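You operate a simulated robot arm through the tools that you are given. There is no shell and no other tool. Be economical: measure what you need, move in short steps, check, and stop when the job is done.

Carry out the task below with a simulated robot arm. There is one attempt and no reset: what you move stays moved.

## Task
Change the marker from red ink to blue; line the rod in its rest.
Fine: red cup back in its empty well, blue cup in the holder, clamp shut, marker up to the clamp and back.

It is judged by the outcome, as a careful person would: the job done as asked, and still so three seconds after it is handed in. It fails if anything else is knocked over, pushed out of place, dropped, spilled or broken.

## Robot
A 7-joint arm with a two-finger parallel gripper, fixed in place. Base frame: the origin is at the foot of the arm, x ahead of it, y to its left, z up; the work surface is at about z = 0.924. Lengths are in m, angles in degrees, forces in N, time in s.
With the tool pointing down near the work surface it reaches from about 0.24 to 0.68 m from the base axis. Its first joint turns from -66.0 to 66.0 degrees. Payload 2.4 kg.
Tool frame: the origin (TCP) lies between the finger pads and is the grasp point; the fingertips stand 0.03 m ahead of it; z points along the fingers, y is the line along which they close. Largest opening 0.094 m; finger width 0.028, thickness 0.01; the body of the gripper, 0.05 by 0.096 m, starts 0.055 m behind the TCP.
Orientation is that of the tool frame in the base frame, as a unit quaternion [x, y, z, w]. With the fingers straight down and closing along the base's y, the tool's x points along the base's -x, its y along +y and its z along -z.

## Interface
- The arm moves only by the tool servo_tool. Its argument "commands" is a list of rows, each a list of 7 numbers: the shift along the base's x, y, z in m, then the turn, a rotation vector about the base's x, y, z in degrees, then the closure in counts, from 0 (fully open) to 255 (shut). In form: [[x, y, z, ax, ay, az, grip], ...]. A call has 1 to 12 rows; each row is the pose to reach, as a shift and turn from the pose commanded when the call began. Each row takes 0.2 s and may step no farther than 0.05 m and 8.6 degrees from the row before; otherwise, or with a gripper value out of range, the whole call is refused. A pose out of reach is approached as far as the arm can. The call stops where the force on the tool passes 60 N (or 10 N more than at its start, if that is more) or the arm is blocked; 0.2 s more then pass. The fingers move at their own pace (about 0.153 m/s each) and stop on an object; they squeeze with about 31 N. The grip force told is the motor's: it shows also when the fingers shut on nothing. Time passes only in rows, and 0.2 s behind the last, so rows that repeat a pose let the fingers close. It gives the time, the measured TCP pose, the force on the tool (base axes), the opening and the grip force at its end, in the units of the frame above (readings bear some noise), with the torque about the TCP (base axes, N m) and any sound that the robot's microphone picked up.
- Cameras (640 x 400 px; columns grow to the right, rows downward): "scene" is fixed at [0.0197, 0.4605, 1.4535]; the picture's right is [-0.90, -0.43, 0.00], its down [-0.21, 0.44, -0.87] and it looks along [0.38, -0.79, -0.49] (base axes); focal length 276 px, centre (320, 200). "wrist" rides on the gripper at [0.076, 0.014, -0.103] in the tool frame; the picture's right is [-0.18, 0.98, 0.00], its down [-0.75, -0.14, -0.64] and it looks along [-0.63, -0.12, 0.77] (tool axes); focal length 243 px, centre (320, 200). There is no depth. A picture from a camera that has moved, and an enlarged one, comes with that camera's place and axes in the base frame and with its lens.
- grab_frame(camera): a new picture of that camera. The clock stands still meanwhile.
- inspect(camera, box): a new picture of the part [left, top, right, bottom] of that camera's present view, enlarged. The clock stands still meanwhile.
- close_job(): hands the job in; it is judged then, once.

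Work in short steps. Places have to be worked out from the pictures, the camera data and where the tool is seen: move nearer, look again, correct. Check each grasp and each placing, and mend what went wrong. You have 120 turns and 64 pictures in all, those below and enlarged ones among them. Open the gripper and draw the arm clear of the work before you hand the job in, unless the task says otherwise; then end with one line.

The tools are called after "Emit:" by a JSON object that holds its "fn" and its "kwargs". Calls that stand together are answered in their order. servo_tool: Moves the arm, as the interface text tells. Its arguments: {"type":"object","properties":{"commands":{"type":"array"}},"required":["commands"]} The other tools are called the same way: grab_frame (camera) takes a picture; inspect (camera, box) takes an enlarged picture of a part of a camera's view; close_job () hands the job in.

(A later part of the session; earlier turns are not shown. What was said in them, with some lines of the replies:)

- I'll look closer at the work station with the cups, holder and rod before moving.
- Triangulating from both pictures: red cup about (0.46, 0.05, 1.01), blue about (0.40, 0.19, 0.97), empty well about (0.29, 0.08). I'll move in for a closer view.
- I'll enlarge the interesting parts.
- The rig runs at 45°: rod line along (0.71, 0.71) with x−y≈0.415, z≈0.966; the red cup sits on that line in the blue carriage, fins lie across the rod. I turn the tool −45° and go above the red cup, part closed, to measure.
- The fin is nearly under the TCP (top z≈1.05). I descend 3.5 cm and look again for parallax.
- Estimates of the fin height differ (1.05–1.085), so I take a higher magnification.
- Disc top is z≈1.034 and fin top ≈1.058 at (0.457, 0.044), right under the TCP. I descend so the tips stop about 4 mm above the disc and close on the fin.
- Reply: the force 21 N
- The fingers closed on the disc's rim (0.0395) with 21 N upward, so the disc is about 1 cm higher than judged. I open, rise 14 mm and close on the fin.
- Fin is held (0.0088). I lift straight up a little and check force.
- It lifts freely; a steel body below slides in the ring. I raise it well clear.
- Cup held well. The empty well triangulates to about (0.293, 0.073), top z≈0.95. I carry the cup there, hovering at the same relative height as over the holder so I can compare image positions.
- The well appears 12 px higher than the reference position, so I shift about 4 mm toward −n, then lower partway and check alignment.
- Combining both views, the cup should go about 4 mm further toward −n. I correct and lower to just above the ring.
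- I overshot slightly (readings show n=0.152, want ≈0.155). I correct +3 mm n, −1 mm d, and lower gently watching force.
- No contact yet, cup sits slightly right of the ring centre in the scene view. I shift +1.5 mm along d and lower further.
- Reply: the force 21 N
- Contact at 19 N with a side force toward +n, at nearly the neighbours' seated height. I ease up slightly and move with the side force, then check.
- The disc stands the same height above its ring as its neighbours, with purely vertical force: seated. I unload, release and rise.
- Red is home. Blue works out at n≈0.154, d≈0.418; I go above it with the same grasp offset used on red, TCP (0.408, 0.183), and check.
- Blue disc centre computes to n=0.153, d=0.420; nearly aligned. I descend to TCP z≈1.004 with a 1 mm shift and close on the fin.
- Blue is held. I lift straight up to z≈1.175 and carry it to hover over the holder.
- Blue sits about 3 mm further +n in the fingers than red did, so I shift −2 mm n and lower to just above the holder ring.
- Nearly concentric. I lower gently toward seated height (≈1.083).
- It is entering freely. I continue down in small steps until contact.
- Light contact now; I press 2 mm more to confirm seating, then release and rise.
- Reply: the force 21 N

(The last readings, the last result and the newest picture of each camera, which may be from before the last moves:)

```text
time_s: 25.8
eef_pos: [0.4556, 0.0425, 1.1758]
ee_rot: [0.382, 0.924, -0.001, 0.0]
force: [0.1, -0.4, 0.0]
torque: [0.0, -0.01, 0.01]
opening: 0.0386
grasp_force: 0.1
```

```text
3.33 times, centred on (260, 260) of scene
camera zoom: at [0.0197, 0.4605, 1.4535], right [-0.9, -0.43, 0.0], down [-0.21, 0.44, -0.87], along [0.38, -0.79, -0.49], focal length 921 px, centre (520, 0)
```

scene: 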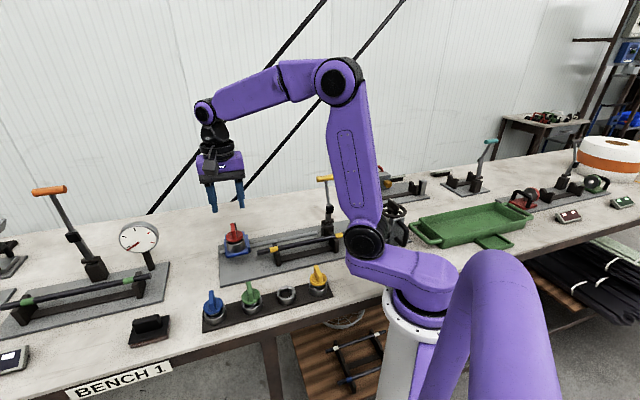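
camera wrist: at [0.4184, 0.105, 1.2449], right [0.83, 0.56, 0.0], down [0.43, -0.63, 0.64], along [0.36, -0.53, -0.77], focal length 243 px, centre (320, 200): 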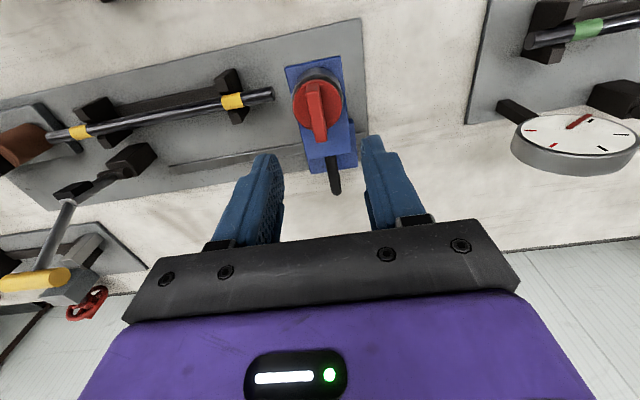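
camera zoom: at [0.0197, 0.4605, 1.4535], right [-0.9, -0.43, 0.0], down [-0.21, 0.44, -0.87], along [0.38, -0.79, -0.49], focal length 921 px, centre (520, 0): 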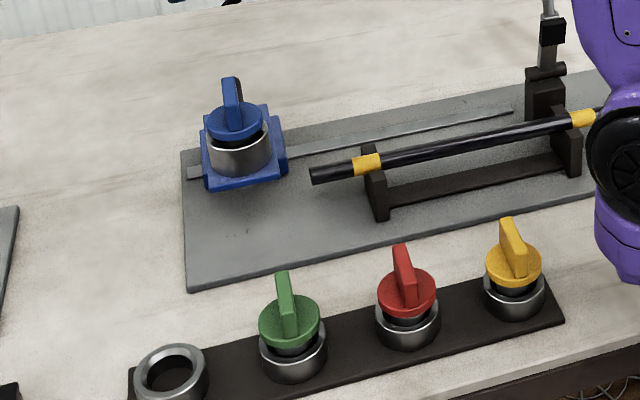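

Blue is seated in the holder. Next the clamp: I raise the arm and move toward it to see its hinge and handle closely.

Emit:
{"fn": "servo_tool", "kwargs": {"commands": [[0, 0, 0.04, 0, 0, 0, 150], [-0.01, -0.02, 0.08, 0, 0, 0, 150], [-0.03, -0.055, 0.1, 0, 0, 0, 150], [-0.05, -0.09, 0.1, 0, 0, 0, 150], [-0.07, -0.125, 0.1, 0, 0, 0, 150], [-0.09, -0.16, 0.1, 0, 0, 0, 150], [-0.095, -0.19, 0.1, 0, 0, 0, 150], [-0.095, -0.19, 0.1, 0, 0, 0, 150]]}}

Emit:
{"fn": "grab_frame", "kwargs": {"camera": "wrist"}}

Emit:
{"fn": "inspect", "kwargs": {"camera": "scene", "box": [290, 160, 390, 260]}}

```text
time_s: 27.6
eef_pos: [0.3617, -0.145, 1.2783]
ee_rot: [0.382, 0.924, -0.001, 0.0]
force: [0.7, 0.6, 0.2]
torque: [0.03, 0.01, -0.01]
opening: 0.0385
grasp_force: 0.0
```

```text
19 pictures are left
camera wrist: at [0.3189, -0.0825, 1.3809], right [0.82, 0.57, 0.0], down [0.43, -0.63, 0.64], along [0.36, -0.53, -0.77], focal length 243 px, centre (320, 200)
```

wrist: 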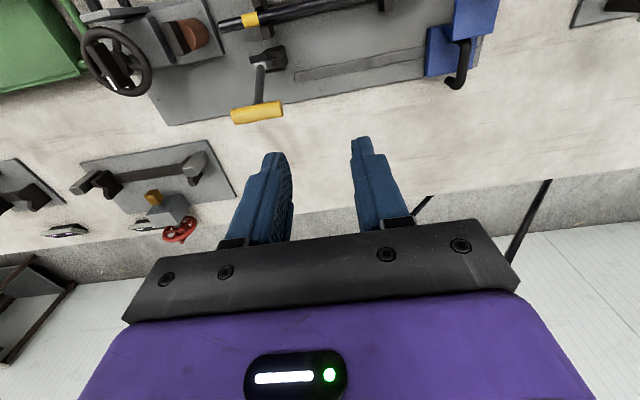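

```text
4.00 times, centred on (340, 210) of scene
camera zoom: at [0.0197, 0.4605, 1.4535], right [-0.9, -0.43, 0.0], down [-0.21, 0.44, -0.87], along [0.38, -0.79, -0.49], focal length 1105 px, centre (240, 160)
```

zoom: 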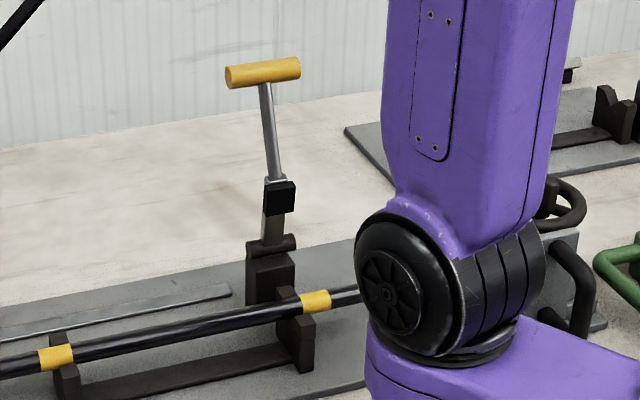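

T-handle: n≈0.365, d≈0.084, z≈1.121; hinge n≈0.335, z≈0.99; pad radius ≈0.042 matches the rod, so the lever closes toward −n. I shut the fingers and come down behind the handle (n≈0.41) to push it.

Emit:
{"fn": "servo_tool", "kwargs": {"commands": [[-0.004, -0.03, 0, 0, 0, 0, 255], [-0.008, -0.06, 0, 0, 0, 0, 255], [-0.012, -0.086, 0, 0, 0, 0, 255], [-0.012, -0.086, -0.045, 0, 0, 0, 255], [-0.012, -0.086, -0.09, 0, 0, 0, 255], [-0.012, -0.086, -0.13, 0, 0, 0, 255], [-0.012, -0.086, -0.143, 0, 0, 0, 255]]}}

Emit:
{"fn": "inspect", "kwargs": {"camera": "scene", "box": [260, 130, 400, 270]}}

```text
time_s: 29.2
eef_pos: [0.3498, -0.2309, 1.133]
ee_rot: [0.382, 0.924, 0.0, 0.001]
force: [0.2, 0.0, 0.3]
torque: [-0.04, -0.01, -0.01]
opening: 0.0
grasp_force: 31.1
```

```text
2.86 times, centred on (330, 200) of scene
camera zoom: at [0.0197, 0.4605, 1.4535], right [-0.9, -0.43, 0.0], down [-0.21, 0.44, -0.87], along [0.38, -0.79, -0.49], focal length 789 px, centre (291, 200)
```

zoom: 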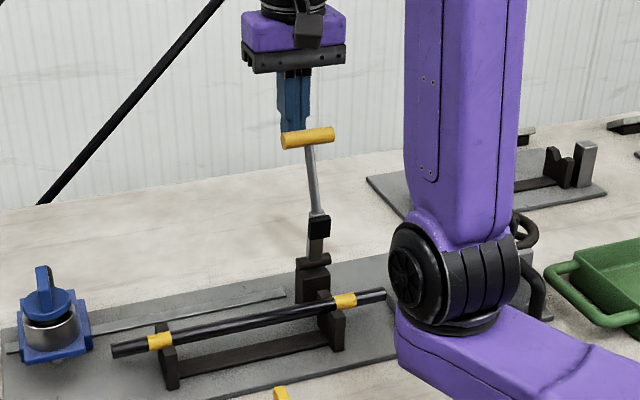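

Fingers are behind the handle and aligned in d. I push toward −n in 1 cm steps.

Emit:
{"fn": "servo_tool", "kwargs": {"commands": [[-0.007, 0.007, 0, 0, 0, 0, 255], [-0.014, 0.014, 0, 0, 0, 0, 255], [-0.021, 0.021, 0, 0, 0, 0, 255], [-0.028, 0.028, 0, 0, 0, 0, 255], [-0.035, 0.035, 0, 0, 0, 0, 255]]}}

```text
time_s: 30.4
eef_pos: [0.3154, -0.1956, 1.1355]
ee_rot: [0.383, 0.924, -0.001, 0.001]
force: [0.2, -0.3, -0.1]
torque: [-0.02, -0.01, 0.01]
opening: 0.0002
grasp_force: 31.2
```

No force felt though I should be at the handle; I check by picture.

Emit:
{"fn": "inspect", "kwargs": {"camera": "scene", "box": [280, 130, 380, 260]}}

```text
3.08 times, centred on (330, 195) of scene
camera zoom: at [0.0197, 0.4605, 1.4535], right [-0.9, -0.43, 0.0], down [-0.21, 0.44, -0.87], along [0.38, -0.79, -0.49], focal length 850 px, centre (289, 215)
```

zoom: 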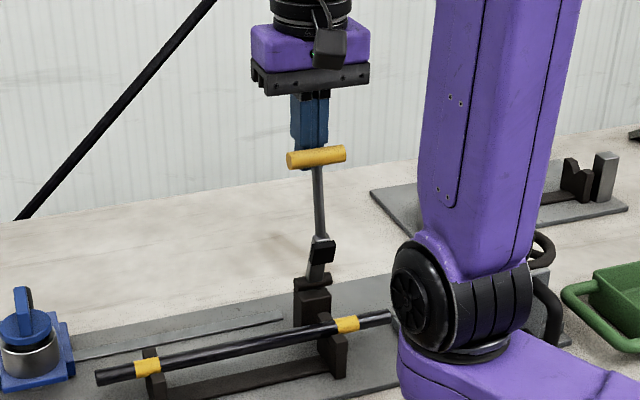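

The handle moves freely with the push. I continue the push along the arc, descending slightly.

Emit:
{"fn": "servo_tool", "kwargs": {"commands": [[-0.008, 0.008, 0, 0, 0, 0, 255], [-0.016, 0.016, -0.001, 0, 0, 0, 255], [-0.024, 0.024, -0.003, 0, 0, 0, 255], [-0.032, 0.032, -0.006, 0, 0, 0, 255], [-0.04, 0.04, -0.01, 0, 0, 0, 255], [-0.048, 0.048, -0.015, 0, 0, 0, 255], [-0.055, 0.055, -0.02, 0, 0, 0, 255]]}}

Emit:
{"fn": "inspect", "kwargs": {"camera": "scene", "box": [280, 130, 380, 260]}}

```text
time_s: 32.0
eef_pos: [0.2584, -0.1407, 1.1125]
ee_rot: [0.383, 0.924, 0.0, 0.001]
force: [-0.2, -0.9, 0.4]
torque: [0.03, 0.02, -0.01]
opening: 0.0
grasp_force: 30.9
```

```text
3.08 times, centred on (330, 195) of scene
camera zoom: at [0.0197, 0.4605, 1.4535], right [-0.9, -0.43, 0.0], down [-0.21, 0.44, -0.87], along [0.38, -0.79, -0.49], focal length 850 px, centre (289, 215)
```

zoom: 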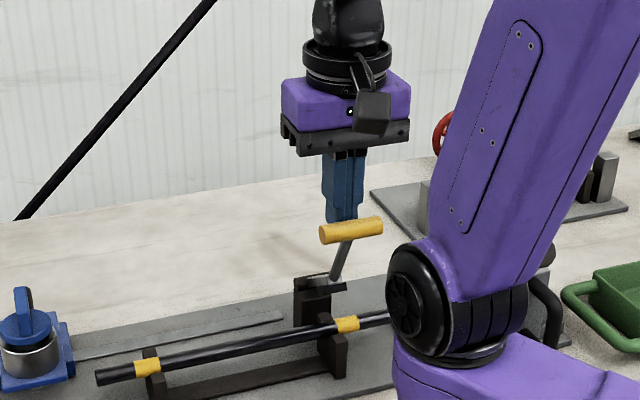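

The lever is now ~38° toward the rod and stays put. I lift over it and push down from above onto the handle/shaft.

Emit:
{"fn": "servo_tool", "kwargs": {"commands": [[0.004, -0.004, 0.015, 0, 0, 0, 255], [0.004, -0.004, 0.05, 0, 0, 0, 255], [-0.01, 0.01, 0.05, 0, 0, 0, 255], [-0.0226, 0.0226, 0.045, 0, 0, 0, 255], [-0.023, 0.023, 0.03, 0, 0, 0, 255], [-0.024, 0.024, 0.018, 0, 0, 0, 255], [-0.026, 0.026, 0.006, 0, 0, 0, 255], [-0.028, 0.028, -0.006, 0, 0, 0, 255], [-0.03, 0.03, -0.018, 0, 0, 0, 255], [-0.032, 0.032, -0.03, 0, 0, 0, 255]]}}

Emit:
{"fn": "inspect", "kwargs": {"camera": "scene", "box": [280, 150, 390, 270]}}

```text
time_s: 34.2
eef_pos: [0.2302, -0.1099, 1.0895]
ee_rot: [0.382, 0.924, 0.0, 0.001]
force: [0.4, -0.9, 0.3]
torque: [-0.01, 0.0, 0.04]
opening: 0.0
grasp_force: 31.2
out of reach, approached as far as the arm can: row 10
```

```text
3.33 times, centred on (335, 210) of scene
camera zoom: at [0.0197, 0.4605, 1.4535], right [-0.9, -0.43, 0.0], down [-0.21, 0.44, -0.87], along [0.38, -0.79, -0.49], focal length 921 px, centre (270, 167)
```

zoom: 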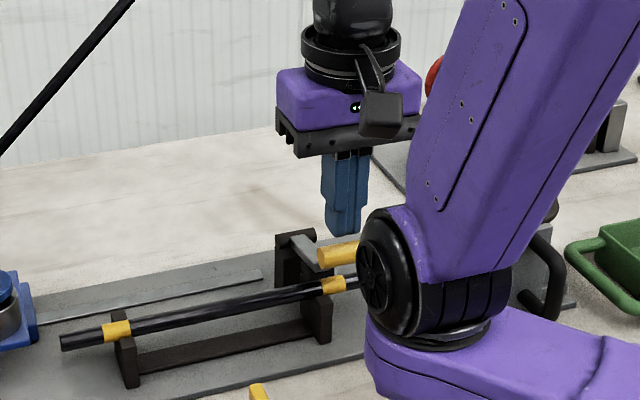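

The lever is now at ~61°, and the arm is at its near reach limit. I shift +n 1.2 cm onto the shaft and keep pressing down.

Emit:
{"fn": "servo_tool", "kwargs": {"commands": [[0.006, -0.006, 0.006, 0, 0, 0, 255], [0.011, -0.011, 0.004, 0, 0, 0, 255], [0.011, -0.011, -0.008, 0, 0, 0, 255], [0.011, -0.011, -0.02, 0, 0, 0, 255], [0.011, -0.011, -0.032, 0, 0, 0, 255], [0.011, -0.011, -0.042, 0, 0, 0, 255], [0.011, -0.011, -0.05, 0, 0, 0, 255]]}}

Emit:
{"fn": "inspect", "kwargs": {"camera": "scene", "box": [280, 150, 390, 270]}}

```text
time_s: 35.9
eef_pos: [0.2453, -0.1233, 1.0444]
ee_rot: [0.383, 0.924, -0.002, 0.006]
force: [-0.1, 2.0, 15.0]
torque: [0.18, 0.19, -0.04]
opening: 0.0
grasp_force: 31.3
stopped in row 7: the force on the tool passed its limit at 66 N (the readings are from after the stop); the commanded pose is now the measured one
```

```text
3.33 times, centred on (335, 210) of scene
camera zoom: at [0.0196, 0.4606, 1.4534], right [-0.9, -0.43, 0.0], down [-0.21, 0.44, -0.87], along [0.38, -0.79, -0.49], focal length 921 px, centre (270, 167)
```

zoom: 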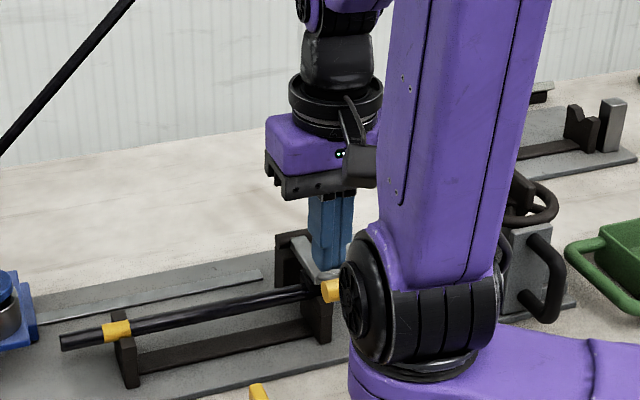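

The push met 66 N, possibly fully closed. I rise straight up and look down at the clamp.

Emit:
{"fn": "servo_tool", "kwargs": {"commands": [[0, 0, 0.02, 0, 0, 0, 255], [0, 0, 0.06, 0, 0, 0, 255], [0, 0, 0.1, 0, 0, 0, 255], [0, 0, 0.13, 0, 0, 0, 255]]}}

Emit:
{"fn": "inspect", "kwargs": {"camera": "wrist", "box": [200, 0, 440, 160]}}

```text
time_s: 36.9
eef_pos: [0.2464, -0.123, 1.1727]
ee_rot: [0.383, 0.924, -0.002, 0.004]
force: [0.2, 0.7, 0.0]
torque: [-0.02, 0.0, 0.02]
opening: 0.0
grasp_force: 31.0
```

```text
2.50 times, centred on (320, 80) of wrist
camera zoom: at [0.2031, -0.0595, 1.2753], right [0.82, 0.57, 0.0], down [0.43, -0.63, 0.65], along [0.37, -0.53, -0.76], focal length 606 px, centre (320, 500)
```

zoom: 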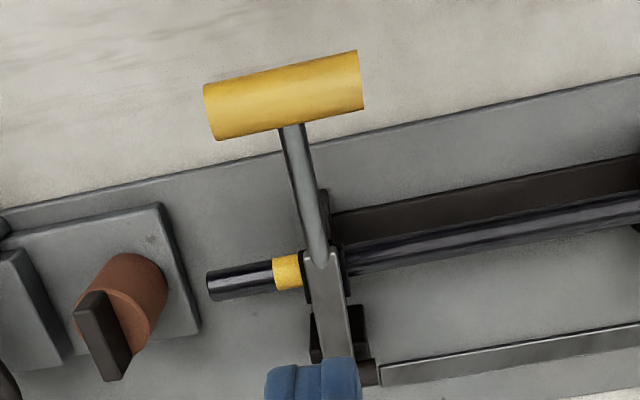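

The clamp lies closed across the rod (pad on rod, hard stop felt). Now the marker: its black handle is at n≈0.39, d≈0.355, top z≈1.0. I move above it and check.

Emit:
{"fn": "servo_tool", "kwargs": {"commands": [[0.02, -0.01, 0.03, 0, 0, 0, 255], [0.06, 0, 0.035, 0, 0, 0, 220], [0.1, 0.015, 0.035, 0, 0, 0, 180], [0.14, 0.03, 0.035, 0, 0, 0, 150], [0.18, 0.05, 0.035, 0, 0, 0, 150], [0.22, 0.07, 0.035, 0, 0, 0, 150], [0.255, 0.085, 0.03, 0, 0, 0, 150], [0.282, 0.097, 0.0, 0, 0, 0, 150], [0.282, 0.097, -0.045, 0, 0, 0, 150], [0.282, 0.097, -0.09, 0, 0, 0, 150], [0.282, 0.097, -0.09, 0, 0, 0, 150]]}}

Emit:
{"fn": "inspect", "kwargs": {"camera": "wrist", "box": [220, 60, 420, 240]}}

```text
time_s: 39.3
eef_pos: [0.5266, -0.0245, 1.0879]
ee_rot: [0.383, 0.924, -0.001, 0.004]
force: [0.0, 0.2, 0.6]
torque: [0.0, 0.0, -0.06]
opening: 0.039
grasp_force: 0.0
```

```text
2.22 times, centred on (320, 150) of wrist
camera zoom: at [0.4829, 0.0387, 1.1889], right [0.82, 0.57, 0.0], down [0.43, -0.63, 0.65], along [0.37, -0.53, -0.76], focal length 539 px, centre (320, 311)
```

zoom: 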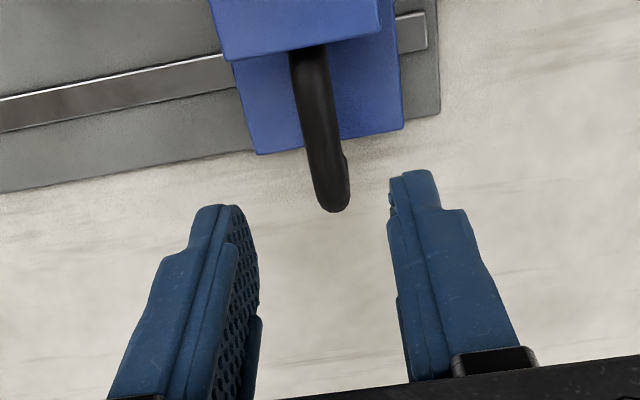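

Handle is centred between the fingers in d (0.355). I shift +1 cm n, lower carefully to TCP z≈1.015, and close to a loose straddle.

Emit:
{"fn": "servo_tool", "kwargs": {"commands": [[0.006, -0.006, -0.025, 0, 0, 0, 150], [0.006, -0.006, -0.05, 0, 0, 0, 150], [0.006, -0.006, -0.062, 0, 0, 0, 150], [0.006, -0.006, -0.073, 0, 0, 0, 150], [0.006, -0.006, -0.073, 0, 0, 0, 200], [0.006, -0.006, -0.073, 0, 0, 0, 205]]}}

Emit:
{"fn": "inspect", "kwargs": {"camera": "wrist", "box": [240, 60, 400, 220]}}

Emit:
{"fn": "inspect", "kwargs": {"camera": "scene", "box": [190, 180, 290, 260]}}

```text
time_s: 40.7
eef_pos: [0.5329, -0.0308, 1.0111]
ee_rot: [0.383, 0.924, -0.002, 0.004]
force: [0.1, -0.4, -0.5]
torque: [0.01, 0.01, 0.01]
opening: 0.0184
grasp_force: 0.0
```

```text
2.50 times, centred on (320, 140) of wrist
camera zoom: at [0.4891, 0.0327, 1.1132], right [0.82, 0.57, 0.0], down [0.43, -0.63, 0.65], along [0.37, -0.53, -0.76], focal length 606 px, centre (320, 350)
```

zoom: 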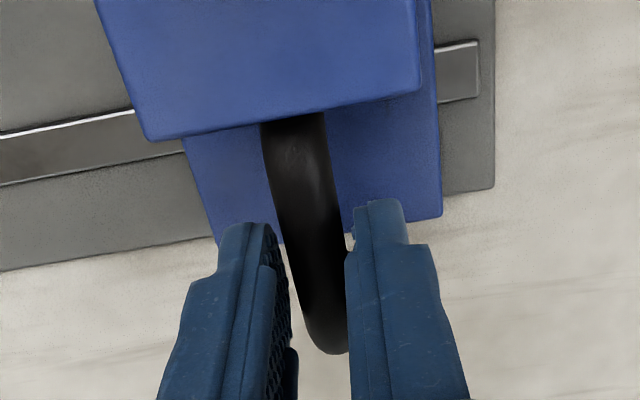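

```text
5.00 times, centred on (240, 220) of scene
camera zoom: at [0.0197, 0.4605, 1.4535], right [-0.9, -0.43, 0.0], down [-0.21, 0.44, -0.87], along [0.38, -0.79, -0.49], focal length 1381 px, centre (720, 100)
```

zoom: 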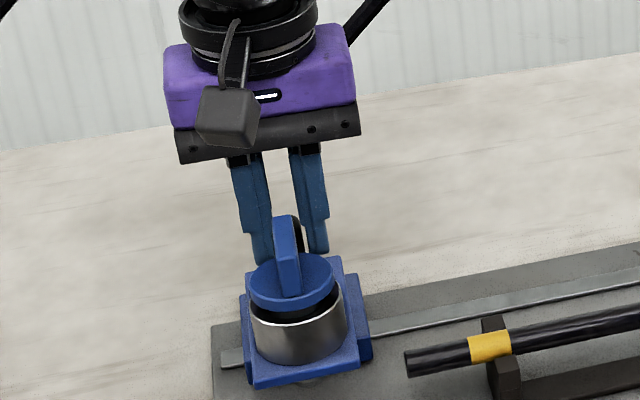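

The handle is straddled without contact. I slide the marker toward the clamp, a short first stretch to test.

Emit:
{"fn": "servo_tool", "kwargs": {"commands": [[-0.007, -0.007, 0, 0, 0, 0, 205], [-0.014, -0.014, 0, 0, 0, 0, 205], [-0.022, -0.022, 0, 0, 0, 0, 205], [-0.03, -0.03, 0, 0, 0, 0, 205]]}}

Emit:
{"fn": "inspect", "kwargs": {"camera": "scene", "box": [190, 180, 330, 270]}}

```text
time_s: 41.7
eef_pos: [0.5028, -0.0626, 1.0103]
ee_rot: [0.383, 0.924, -0.001, 0.004]
force: [2.0, 2.4, 1.3]
torque: [0.05, -0.04, 0.03]
opening: 0.0201
grasp_force: 1.1
```

```text
4.44 times, centred on (260, 225) of scene
camera zoom: at [0.0198, 0.4605, 1.4535], right [-0.9, -0.43, 0.0], down [-0.21, 0.44, -0.87], along [0.38, -0.79, -0.49], focal length 1228 px, centre (587, 89)
```

zoom: 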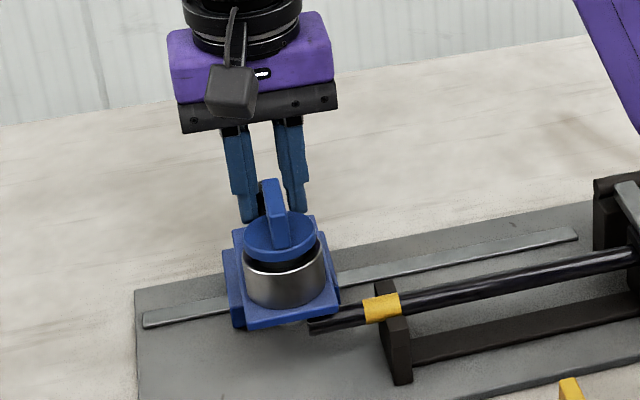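

The marker slides with about 3 N. I continue along the rail toward the clamp.

Emit:
{"fn": "servo_tool", "kwargs": {"commands": [[-0.01, -0.01, 0, 0, 0, 0, 205], [-0.02, -0.02, 0, 0, 0, 0, 205], [-0.03, -0.03, 0, 0, 0, 0, 205], [-0.04, -0.04, 0, 0, 0, 0, 205], [-0.05, -0.05, 0, 0, 0, 0, 205], [-0.06, -0.06, 0, 0, 0, 0, 205], [-0.07, -0.07, 0, 0, 0, 0, 205], [-0.08, -0.08, 0, 0, 0, 0, 205], [-0.09, -0.09, 0, 0, 0, 0, 205], [-0.1, -0.1, 0, 0, 0, 0, 205]]}}

Emit:
{"fn": "inspect", "kwargs": {"camera": "scene", "box": [230, 170, 370, 270]}}

```text
time_s: 43.9
eef_pos: [0.4048, -0.1604, 1.0121]
ee_rot: [0.383, 0.924, -0.002, 0.004]
force: [2.5, 0.9, 0.7]
torque: [0.05, -0.09, 0.01]
opening: 0.0197
grasp_force: 1.5
```

```text
4.00 times, centred on (300, 220) of scene
camera zoom: at [0.0198, 0.4605, 1.4535], right [-0.9, -0.43, 0.0], down [-0.21, 0.44, -0.87], along [0.38, -0.79, -0.49], focal length 1105 px, centre (400, 120)
```

zoom: 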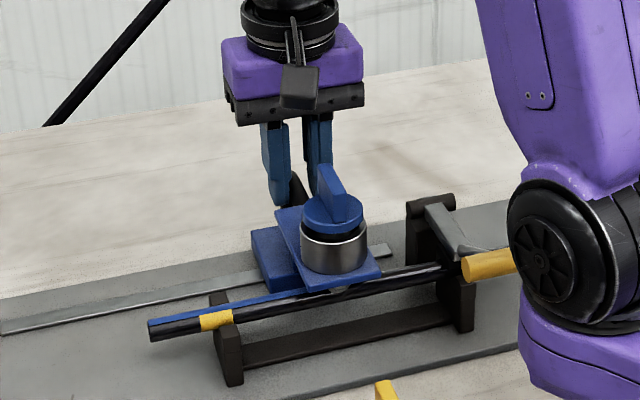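

A blue line appears on the rod. I continue slowly until it meets the clamp.

Emit:
{"fn": "servo_tool", "kwargs": {"commands": [[-0.005, -0.005, 0, 0, 0, 0, 205], [-0.01, -0.01, 0, 0, 0, 0, 205], [-0.015, -0.015, 0, 0, 0, 0, 205], [-0.02, -0.02, 0, 0, 0, 0, 205], [-0.024, -0.024, 0, 0, 0, 0, 205], [-0.027, -0.027, 0, 0, 0, 0, 205]]}}

Emit:
{"fn": "inspect", "kwargs": {"camera": "scene", "box": [250, 180, 370, 270]}}

```text
time_s: 45.3
eef_pos: [0.3782, -0.1862, 1.0119]
ee_rot: [0.381, 0.925, 0.0, 0.005]
force: [18.4, 16.5, -9.0]
torque: [0.19, -0.35, -0.18]
opening: 0.032
grasp_force: 12.3
```

```text
4.44 times, centred on (310, 225) of scene
camera zoom: at [0.0203, 0.4609, 1.4533], right [-0.9, -0.43, 0.0], down [-0.21, 0.44, -0.87], along [0.38, -0.79, -0.49], focal length 1228 px, centre (364, 89)
```

zoom: 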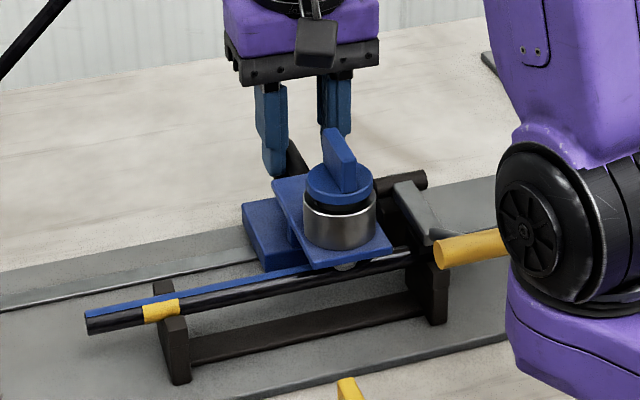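

Contact with about 25 N: the marker is up against the clamp. Now I draw it back along the rail to the start.

Emit:
{"fn": "servo_tool", "kwargs": {"commands": [[0.005, 0.005, 0, 0, 0, 0, 205], [0.015, 0.015, 0, 0, 0, 0, 205], [0.028, 0.028, 0, 0, 0, 0, 205], [0.042, 0.042, 0, 0, 0, 0, 205], [0.056, 0.056, 0, 0, 0, 0, 205], [0.07, 0.07, 0, 0, 0, 0, 205], [0.084, 0.084, 0, 0, 0, 0, 205], [0.098, 0.098, 0, 0, 0, 0, 205], [0.112, 0.112, 0, 0, 0, 0, 205], [0.126, 0.126, 0, 0, 0, 0, 205], [0.14, 0.14, 0, 0, 0, 0, 205]]}}

Emit:
{"fn": "servo_tool", "kwargs": {"commands": [[0.006, 0.006, 0, 0, 0, 0, 205], [0.012, 0.012, 0, 0, 0, 0, 205], [0.0185, 0.0185, 0, 0, 0, 0, 205], [0.0185, 0.0185, 0, 0, 0, 0, 205]]}}

Emit:
{"fn": "inspect", "kwargs": {"camera": "scene", "box": [190, 180, 360, 280]}}

```text
time_s: 47.7
eef_pos: [0.5182, -0.0488, 1.0112]
ee_rot: [0.382, 0.924, 0.0, 0.004]
force: [-1.8, -0.4, -1.4]
torque: [-0.04, 0.05, -0.03]
opening: 0.0194
grasp_force: 0.8
```

```text
time_s: 48.7
eef_pos: [0.536, -0.0301, 1.0119]
ee_rot: [0.382, 0.924, -0.001, 0.005]
force: [-2.6, -2.5, 0.5]
torque: [-0.1, 0.01, -0.03]
opening: 0.0202
grasp_force: 1.4
```

```text
3.76 times, centred on (275, 230) of scene
camera zoom: at [0.0197, 0.4604, 1.4535], right [-0.9, -0.43, 0.0], down [-0.21, 0.44, -0.87], along [0.38, -0.79, -0.49], focal length 1040 px, centre (489, 87)
```

zoom: 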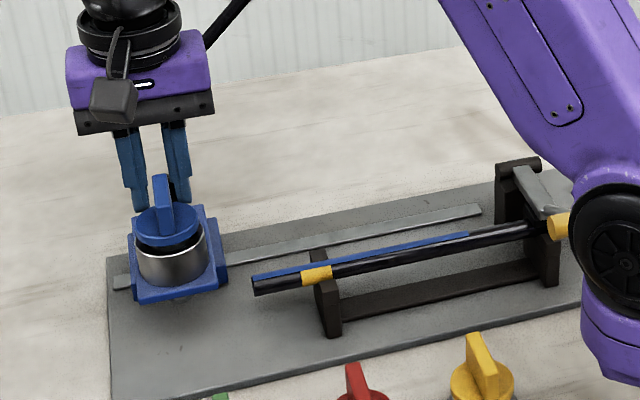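

The marker is back at its start with a blue line on the rod. I open, rise clear and retreat, then check everything.

Emit:
{"fn": "servo_tool", "kwargs": {"commands": [[-0.001, -0.001, 0, 0, 0, 0, 150], [-0.001, -0.001, 0.03, 0, 0, 0, 150], [-0.001, -0.001, 0.075, 0, 0, 0, 120], [-0.001, -0.001, 0.12, 0, 0, 0, 60], [-0.02, 0.0, 0.16, 0, 0, 0, 0], [-0.04, 0.0, 0.2, 0, 0, 0, 0], [-0.08, 0.0, 0.24, 0, 0, 0, 0], [-0.1, 0.02, 0.27, 0, 0, 0, 0]]}}

Emit:
{"fn": "grab_frame", "kwargs": {"camera": "scene"}}

Emit:
{"fn": "inspect", "kwargs": {"camera": "scene", "box": [200, 200, 360, 320]}}

Emit:
{"fn": "grab_frame", "kwargs": {"camera": "wrist"}}

```text
refused: row 7 steps farther than a row can; nothing moved
```

```text
4 pictures are left
```

scene: 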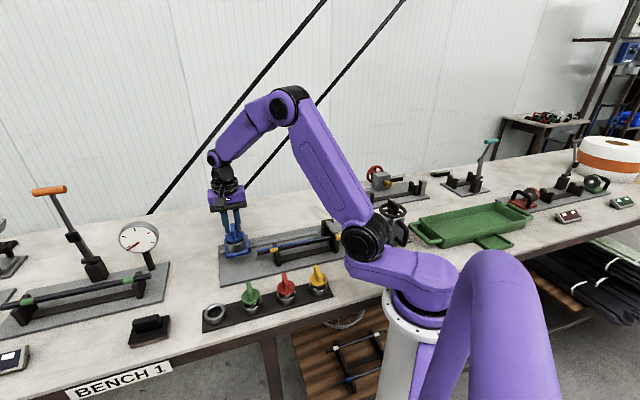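

```text
3.33 times, centred on (280, 260) of scene
camera zoom: at [0.0197, 0.4604, 1.4535], right [-0.9, -0.43, 0.0], down [-0.21, 0.44, -0.87], along [0.38, -0.79, -0.49], focal length 921 px, centre (453, 0)
```

zoom: 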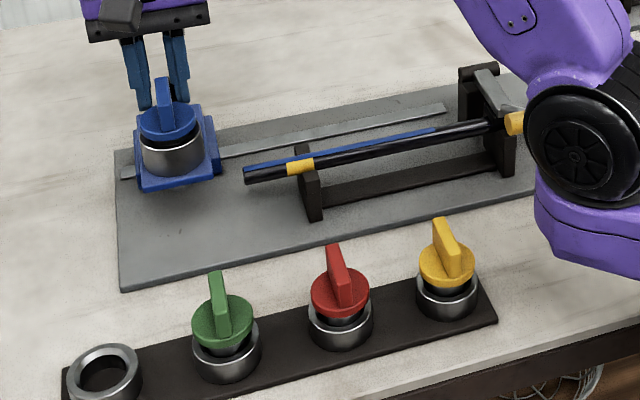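

```text
2 pictures are left
camera wrist: at [0.4915, 0.0347, 1.1134], right [0.82, 0.57, 0.0], down [0.43, -0.63, 0.65], along [0.37, -0.53, -0.76], focal length 243 px, centre (320, 200)
```

wrist: 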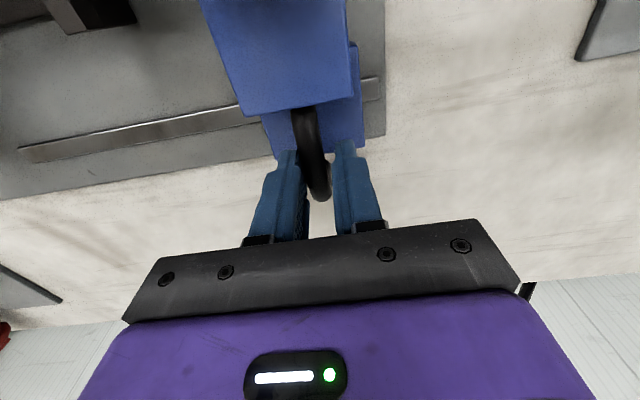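

The call was refused for too long a step; everything in view is in place. I repeat the retreat with shorter steps.

Emit:
{"fn": "servo_tool", "kwargs": {"commands": [[-0.001, -0.001, 0, 0, 0, 0, 150], [-0.001, -0.001, 0, 0, 0, 0, 150], [-0.001, -0.001, 0.03, 0, 0, 0, 150], [-0.001, -0.001, 0.07, 0, 0, 0, 150], [-0.001, -0.001, 0.11, 0, 0, 0, 100], [-0.001, -0.001, 0.15, 0, 0, 0, 50], [-0.01, 0.0, 0.19, 0, 0, 0, 0], [-0.03, 0.0, 0.22, 0, 0, 0, 0], [-0.05, 0.01, 0.25, 0, 0, 0, 0], [-0.05, 0.01, 0.25, 0, 0, 0, 0]]}}

Emit:
{"fn": "inspect", "kwargs": {"camera": "scene", "box": [200, 200, 360, 320]}}

```text
time_s: 50.9
eef_pos: [0.4836, -0.0186, 1.2614]
ee_rot: [0.382, 0.924, -0.002, 0.004]
force: [-0.6, 0.5, -0.1]
torque: [0.0, -0.01, -0.02]
opening: 0.0939
grasp_force: 0.1
```

```text
3.33 times, centred on (280, 260) of scene
camera zoom: at [0.0197, 0.4605, 1.4535], right [-0.9, -0.43, 0.0], down [-0.21, 0.44, -0.87], along [0.38, -0.79, -0.49], focal length 921 px, centre (453, 0)
```

zoom: 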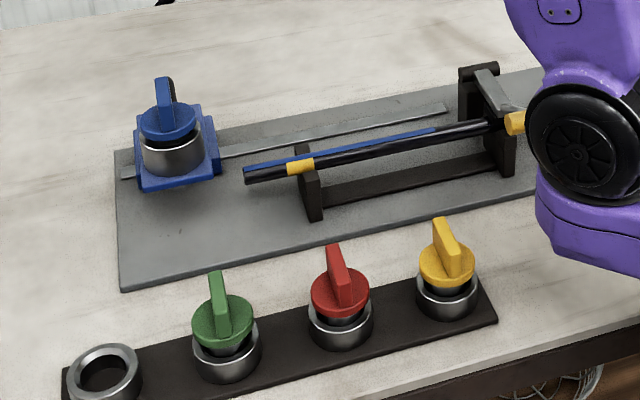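

The arm is clear and the gripper open. Red is in its well, blue in the holder, the clamp is shut, the rod is lined in blue and the marker is back at its start, so I hand in.

Emit:
{"fn": "close_job", "kwargs": {}}

```text
The job is handed in.
```

The marker now holds blue ink and the rod is lined in blue, with the red cup back in its well, the clamp shut, and the marker run up to the clamp and back to its start.
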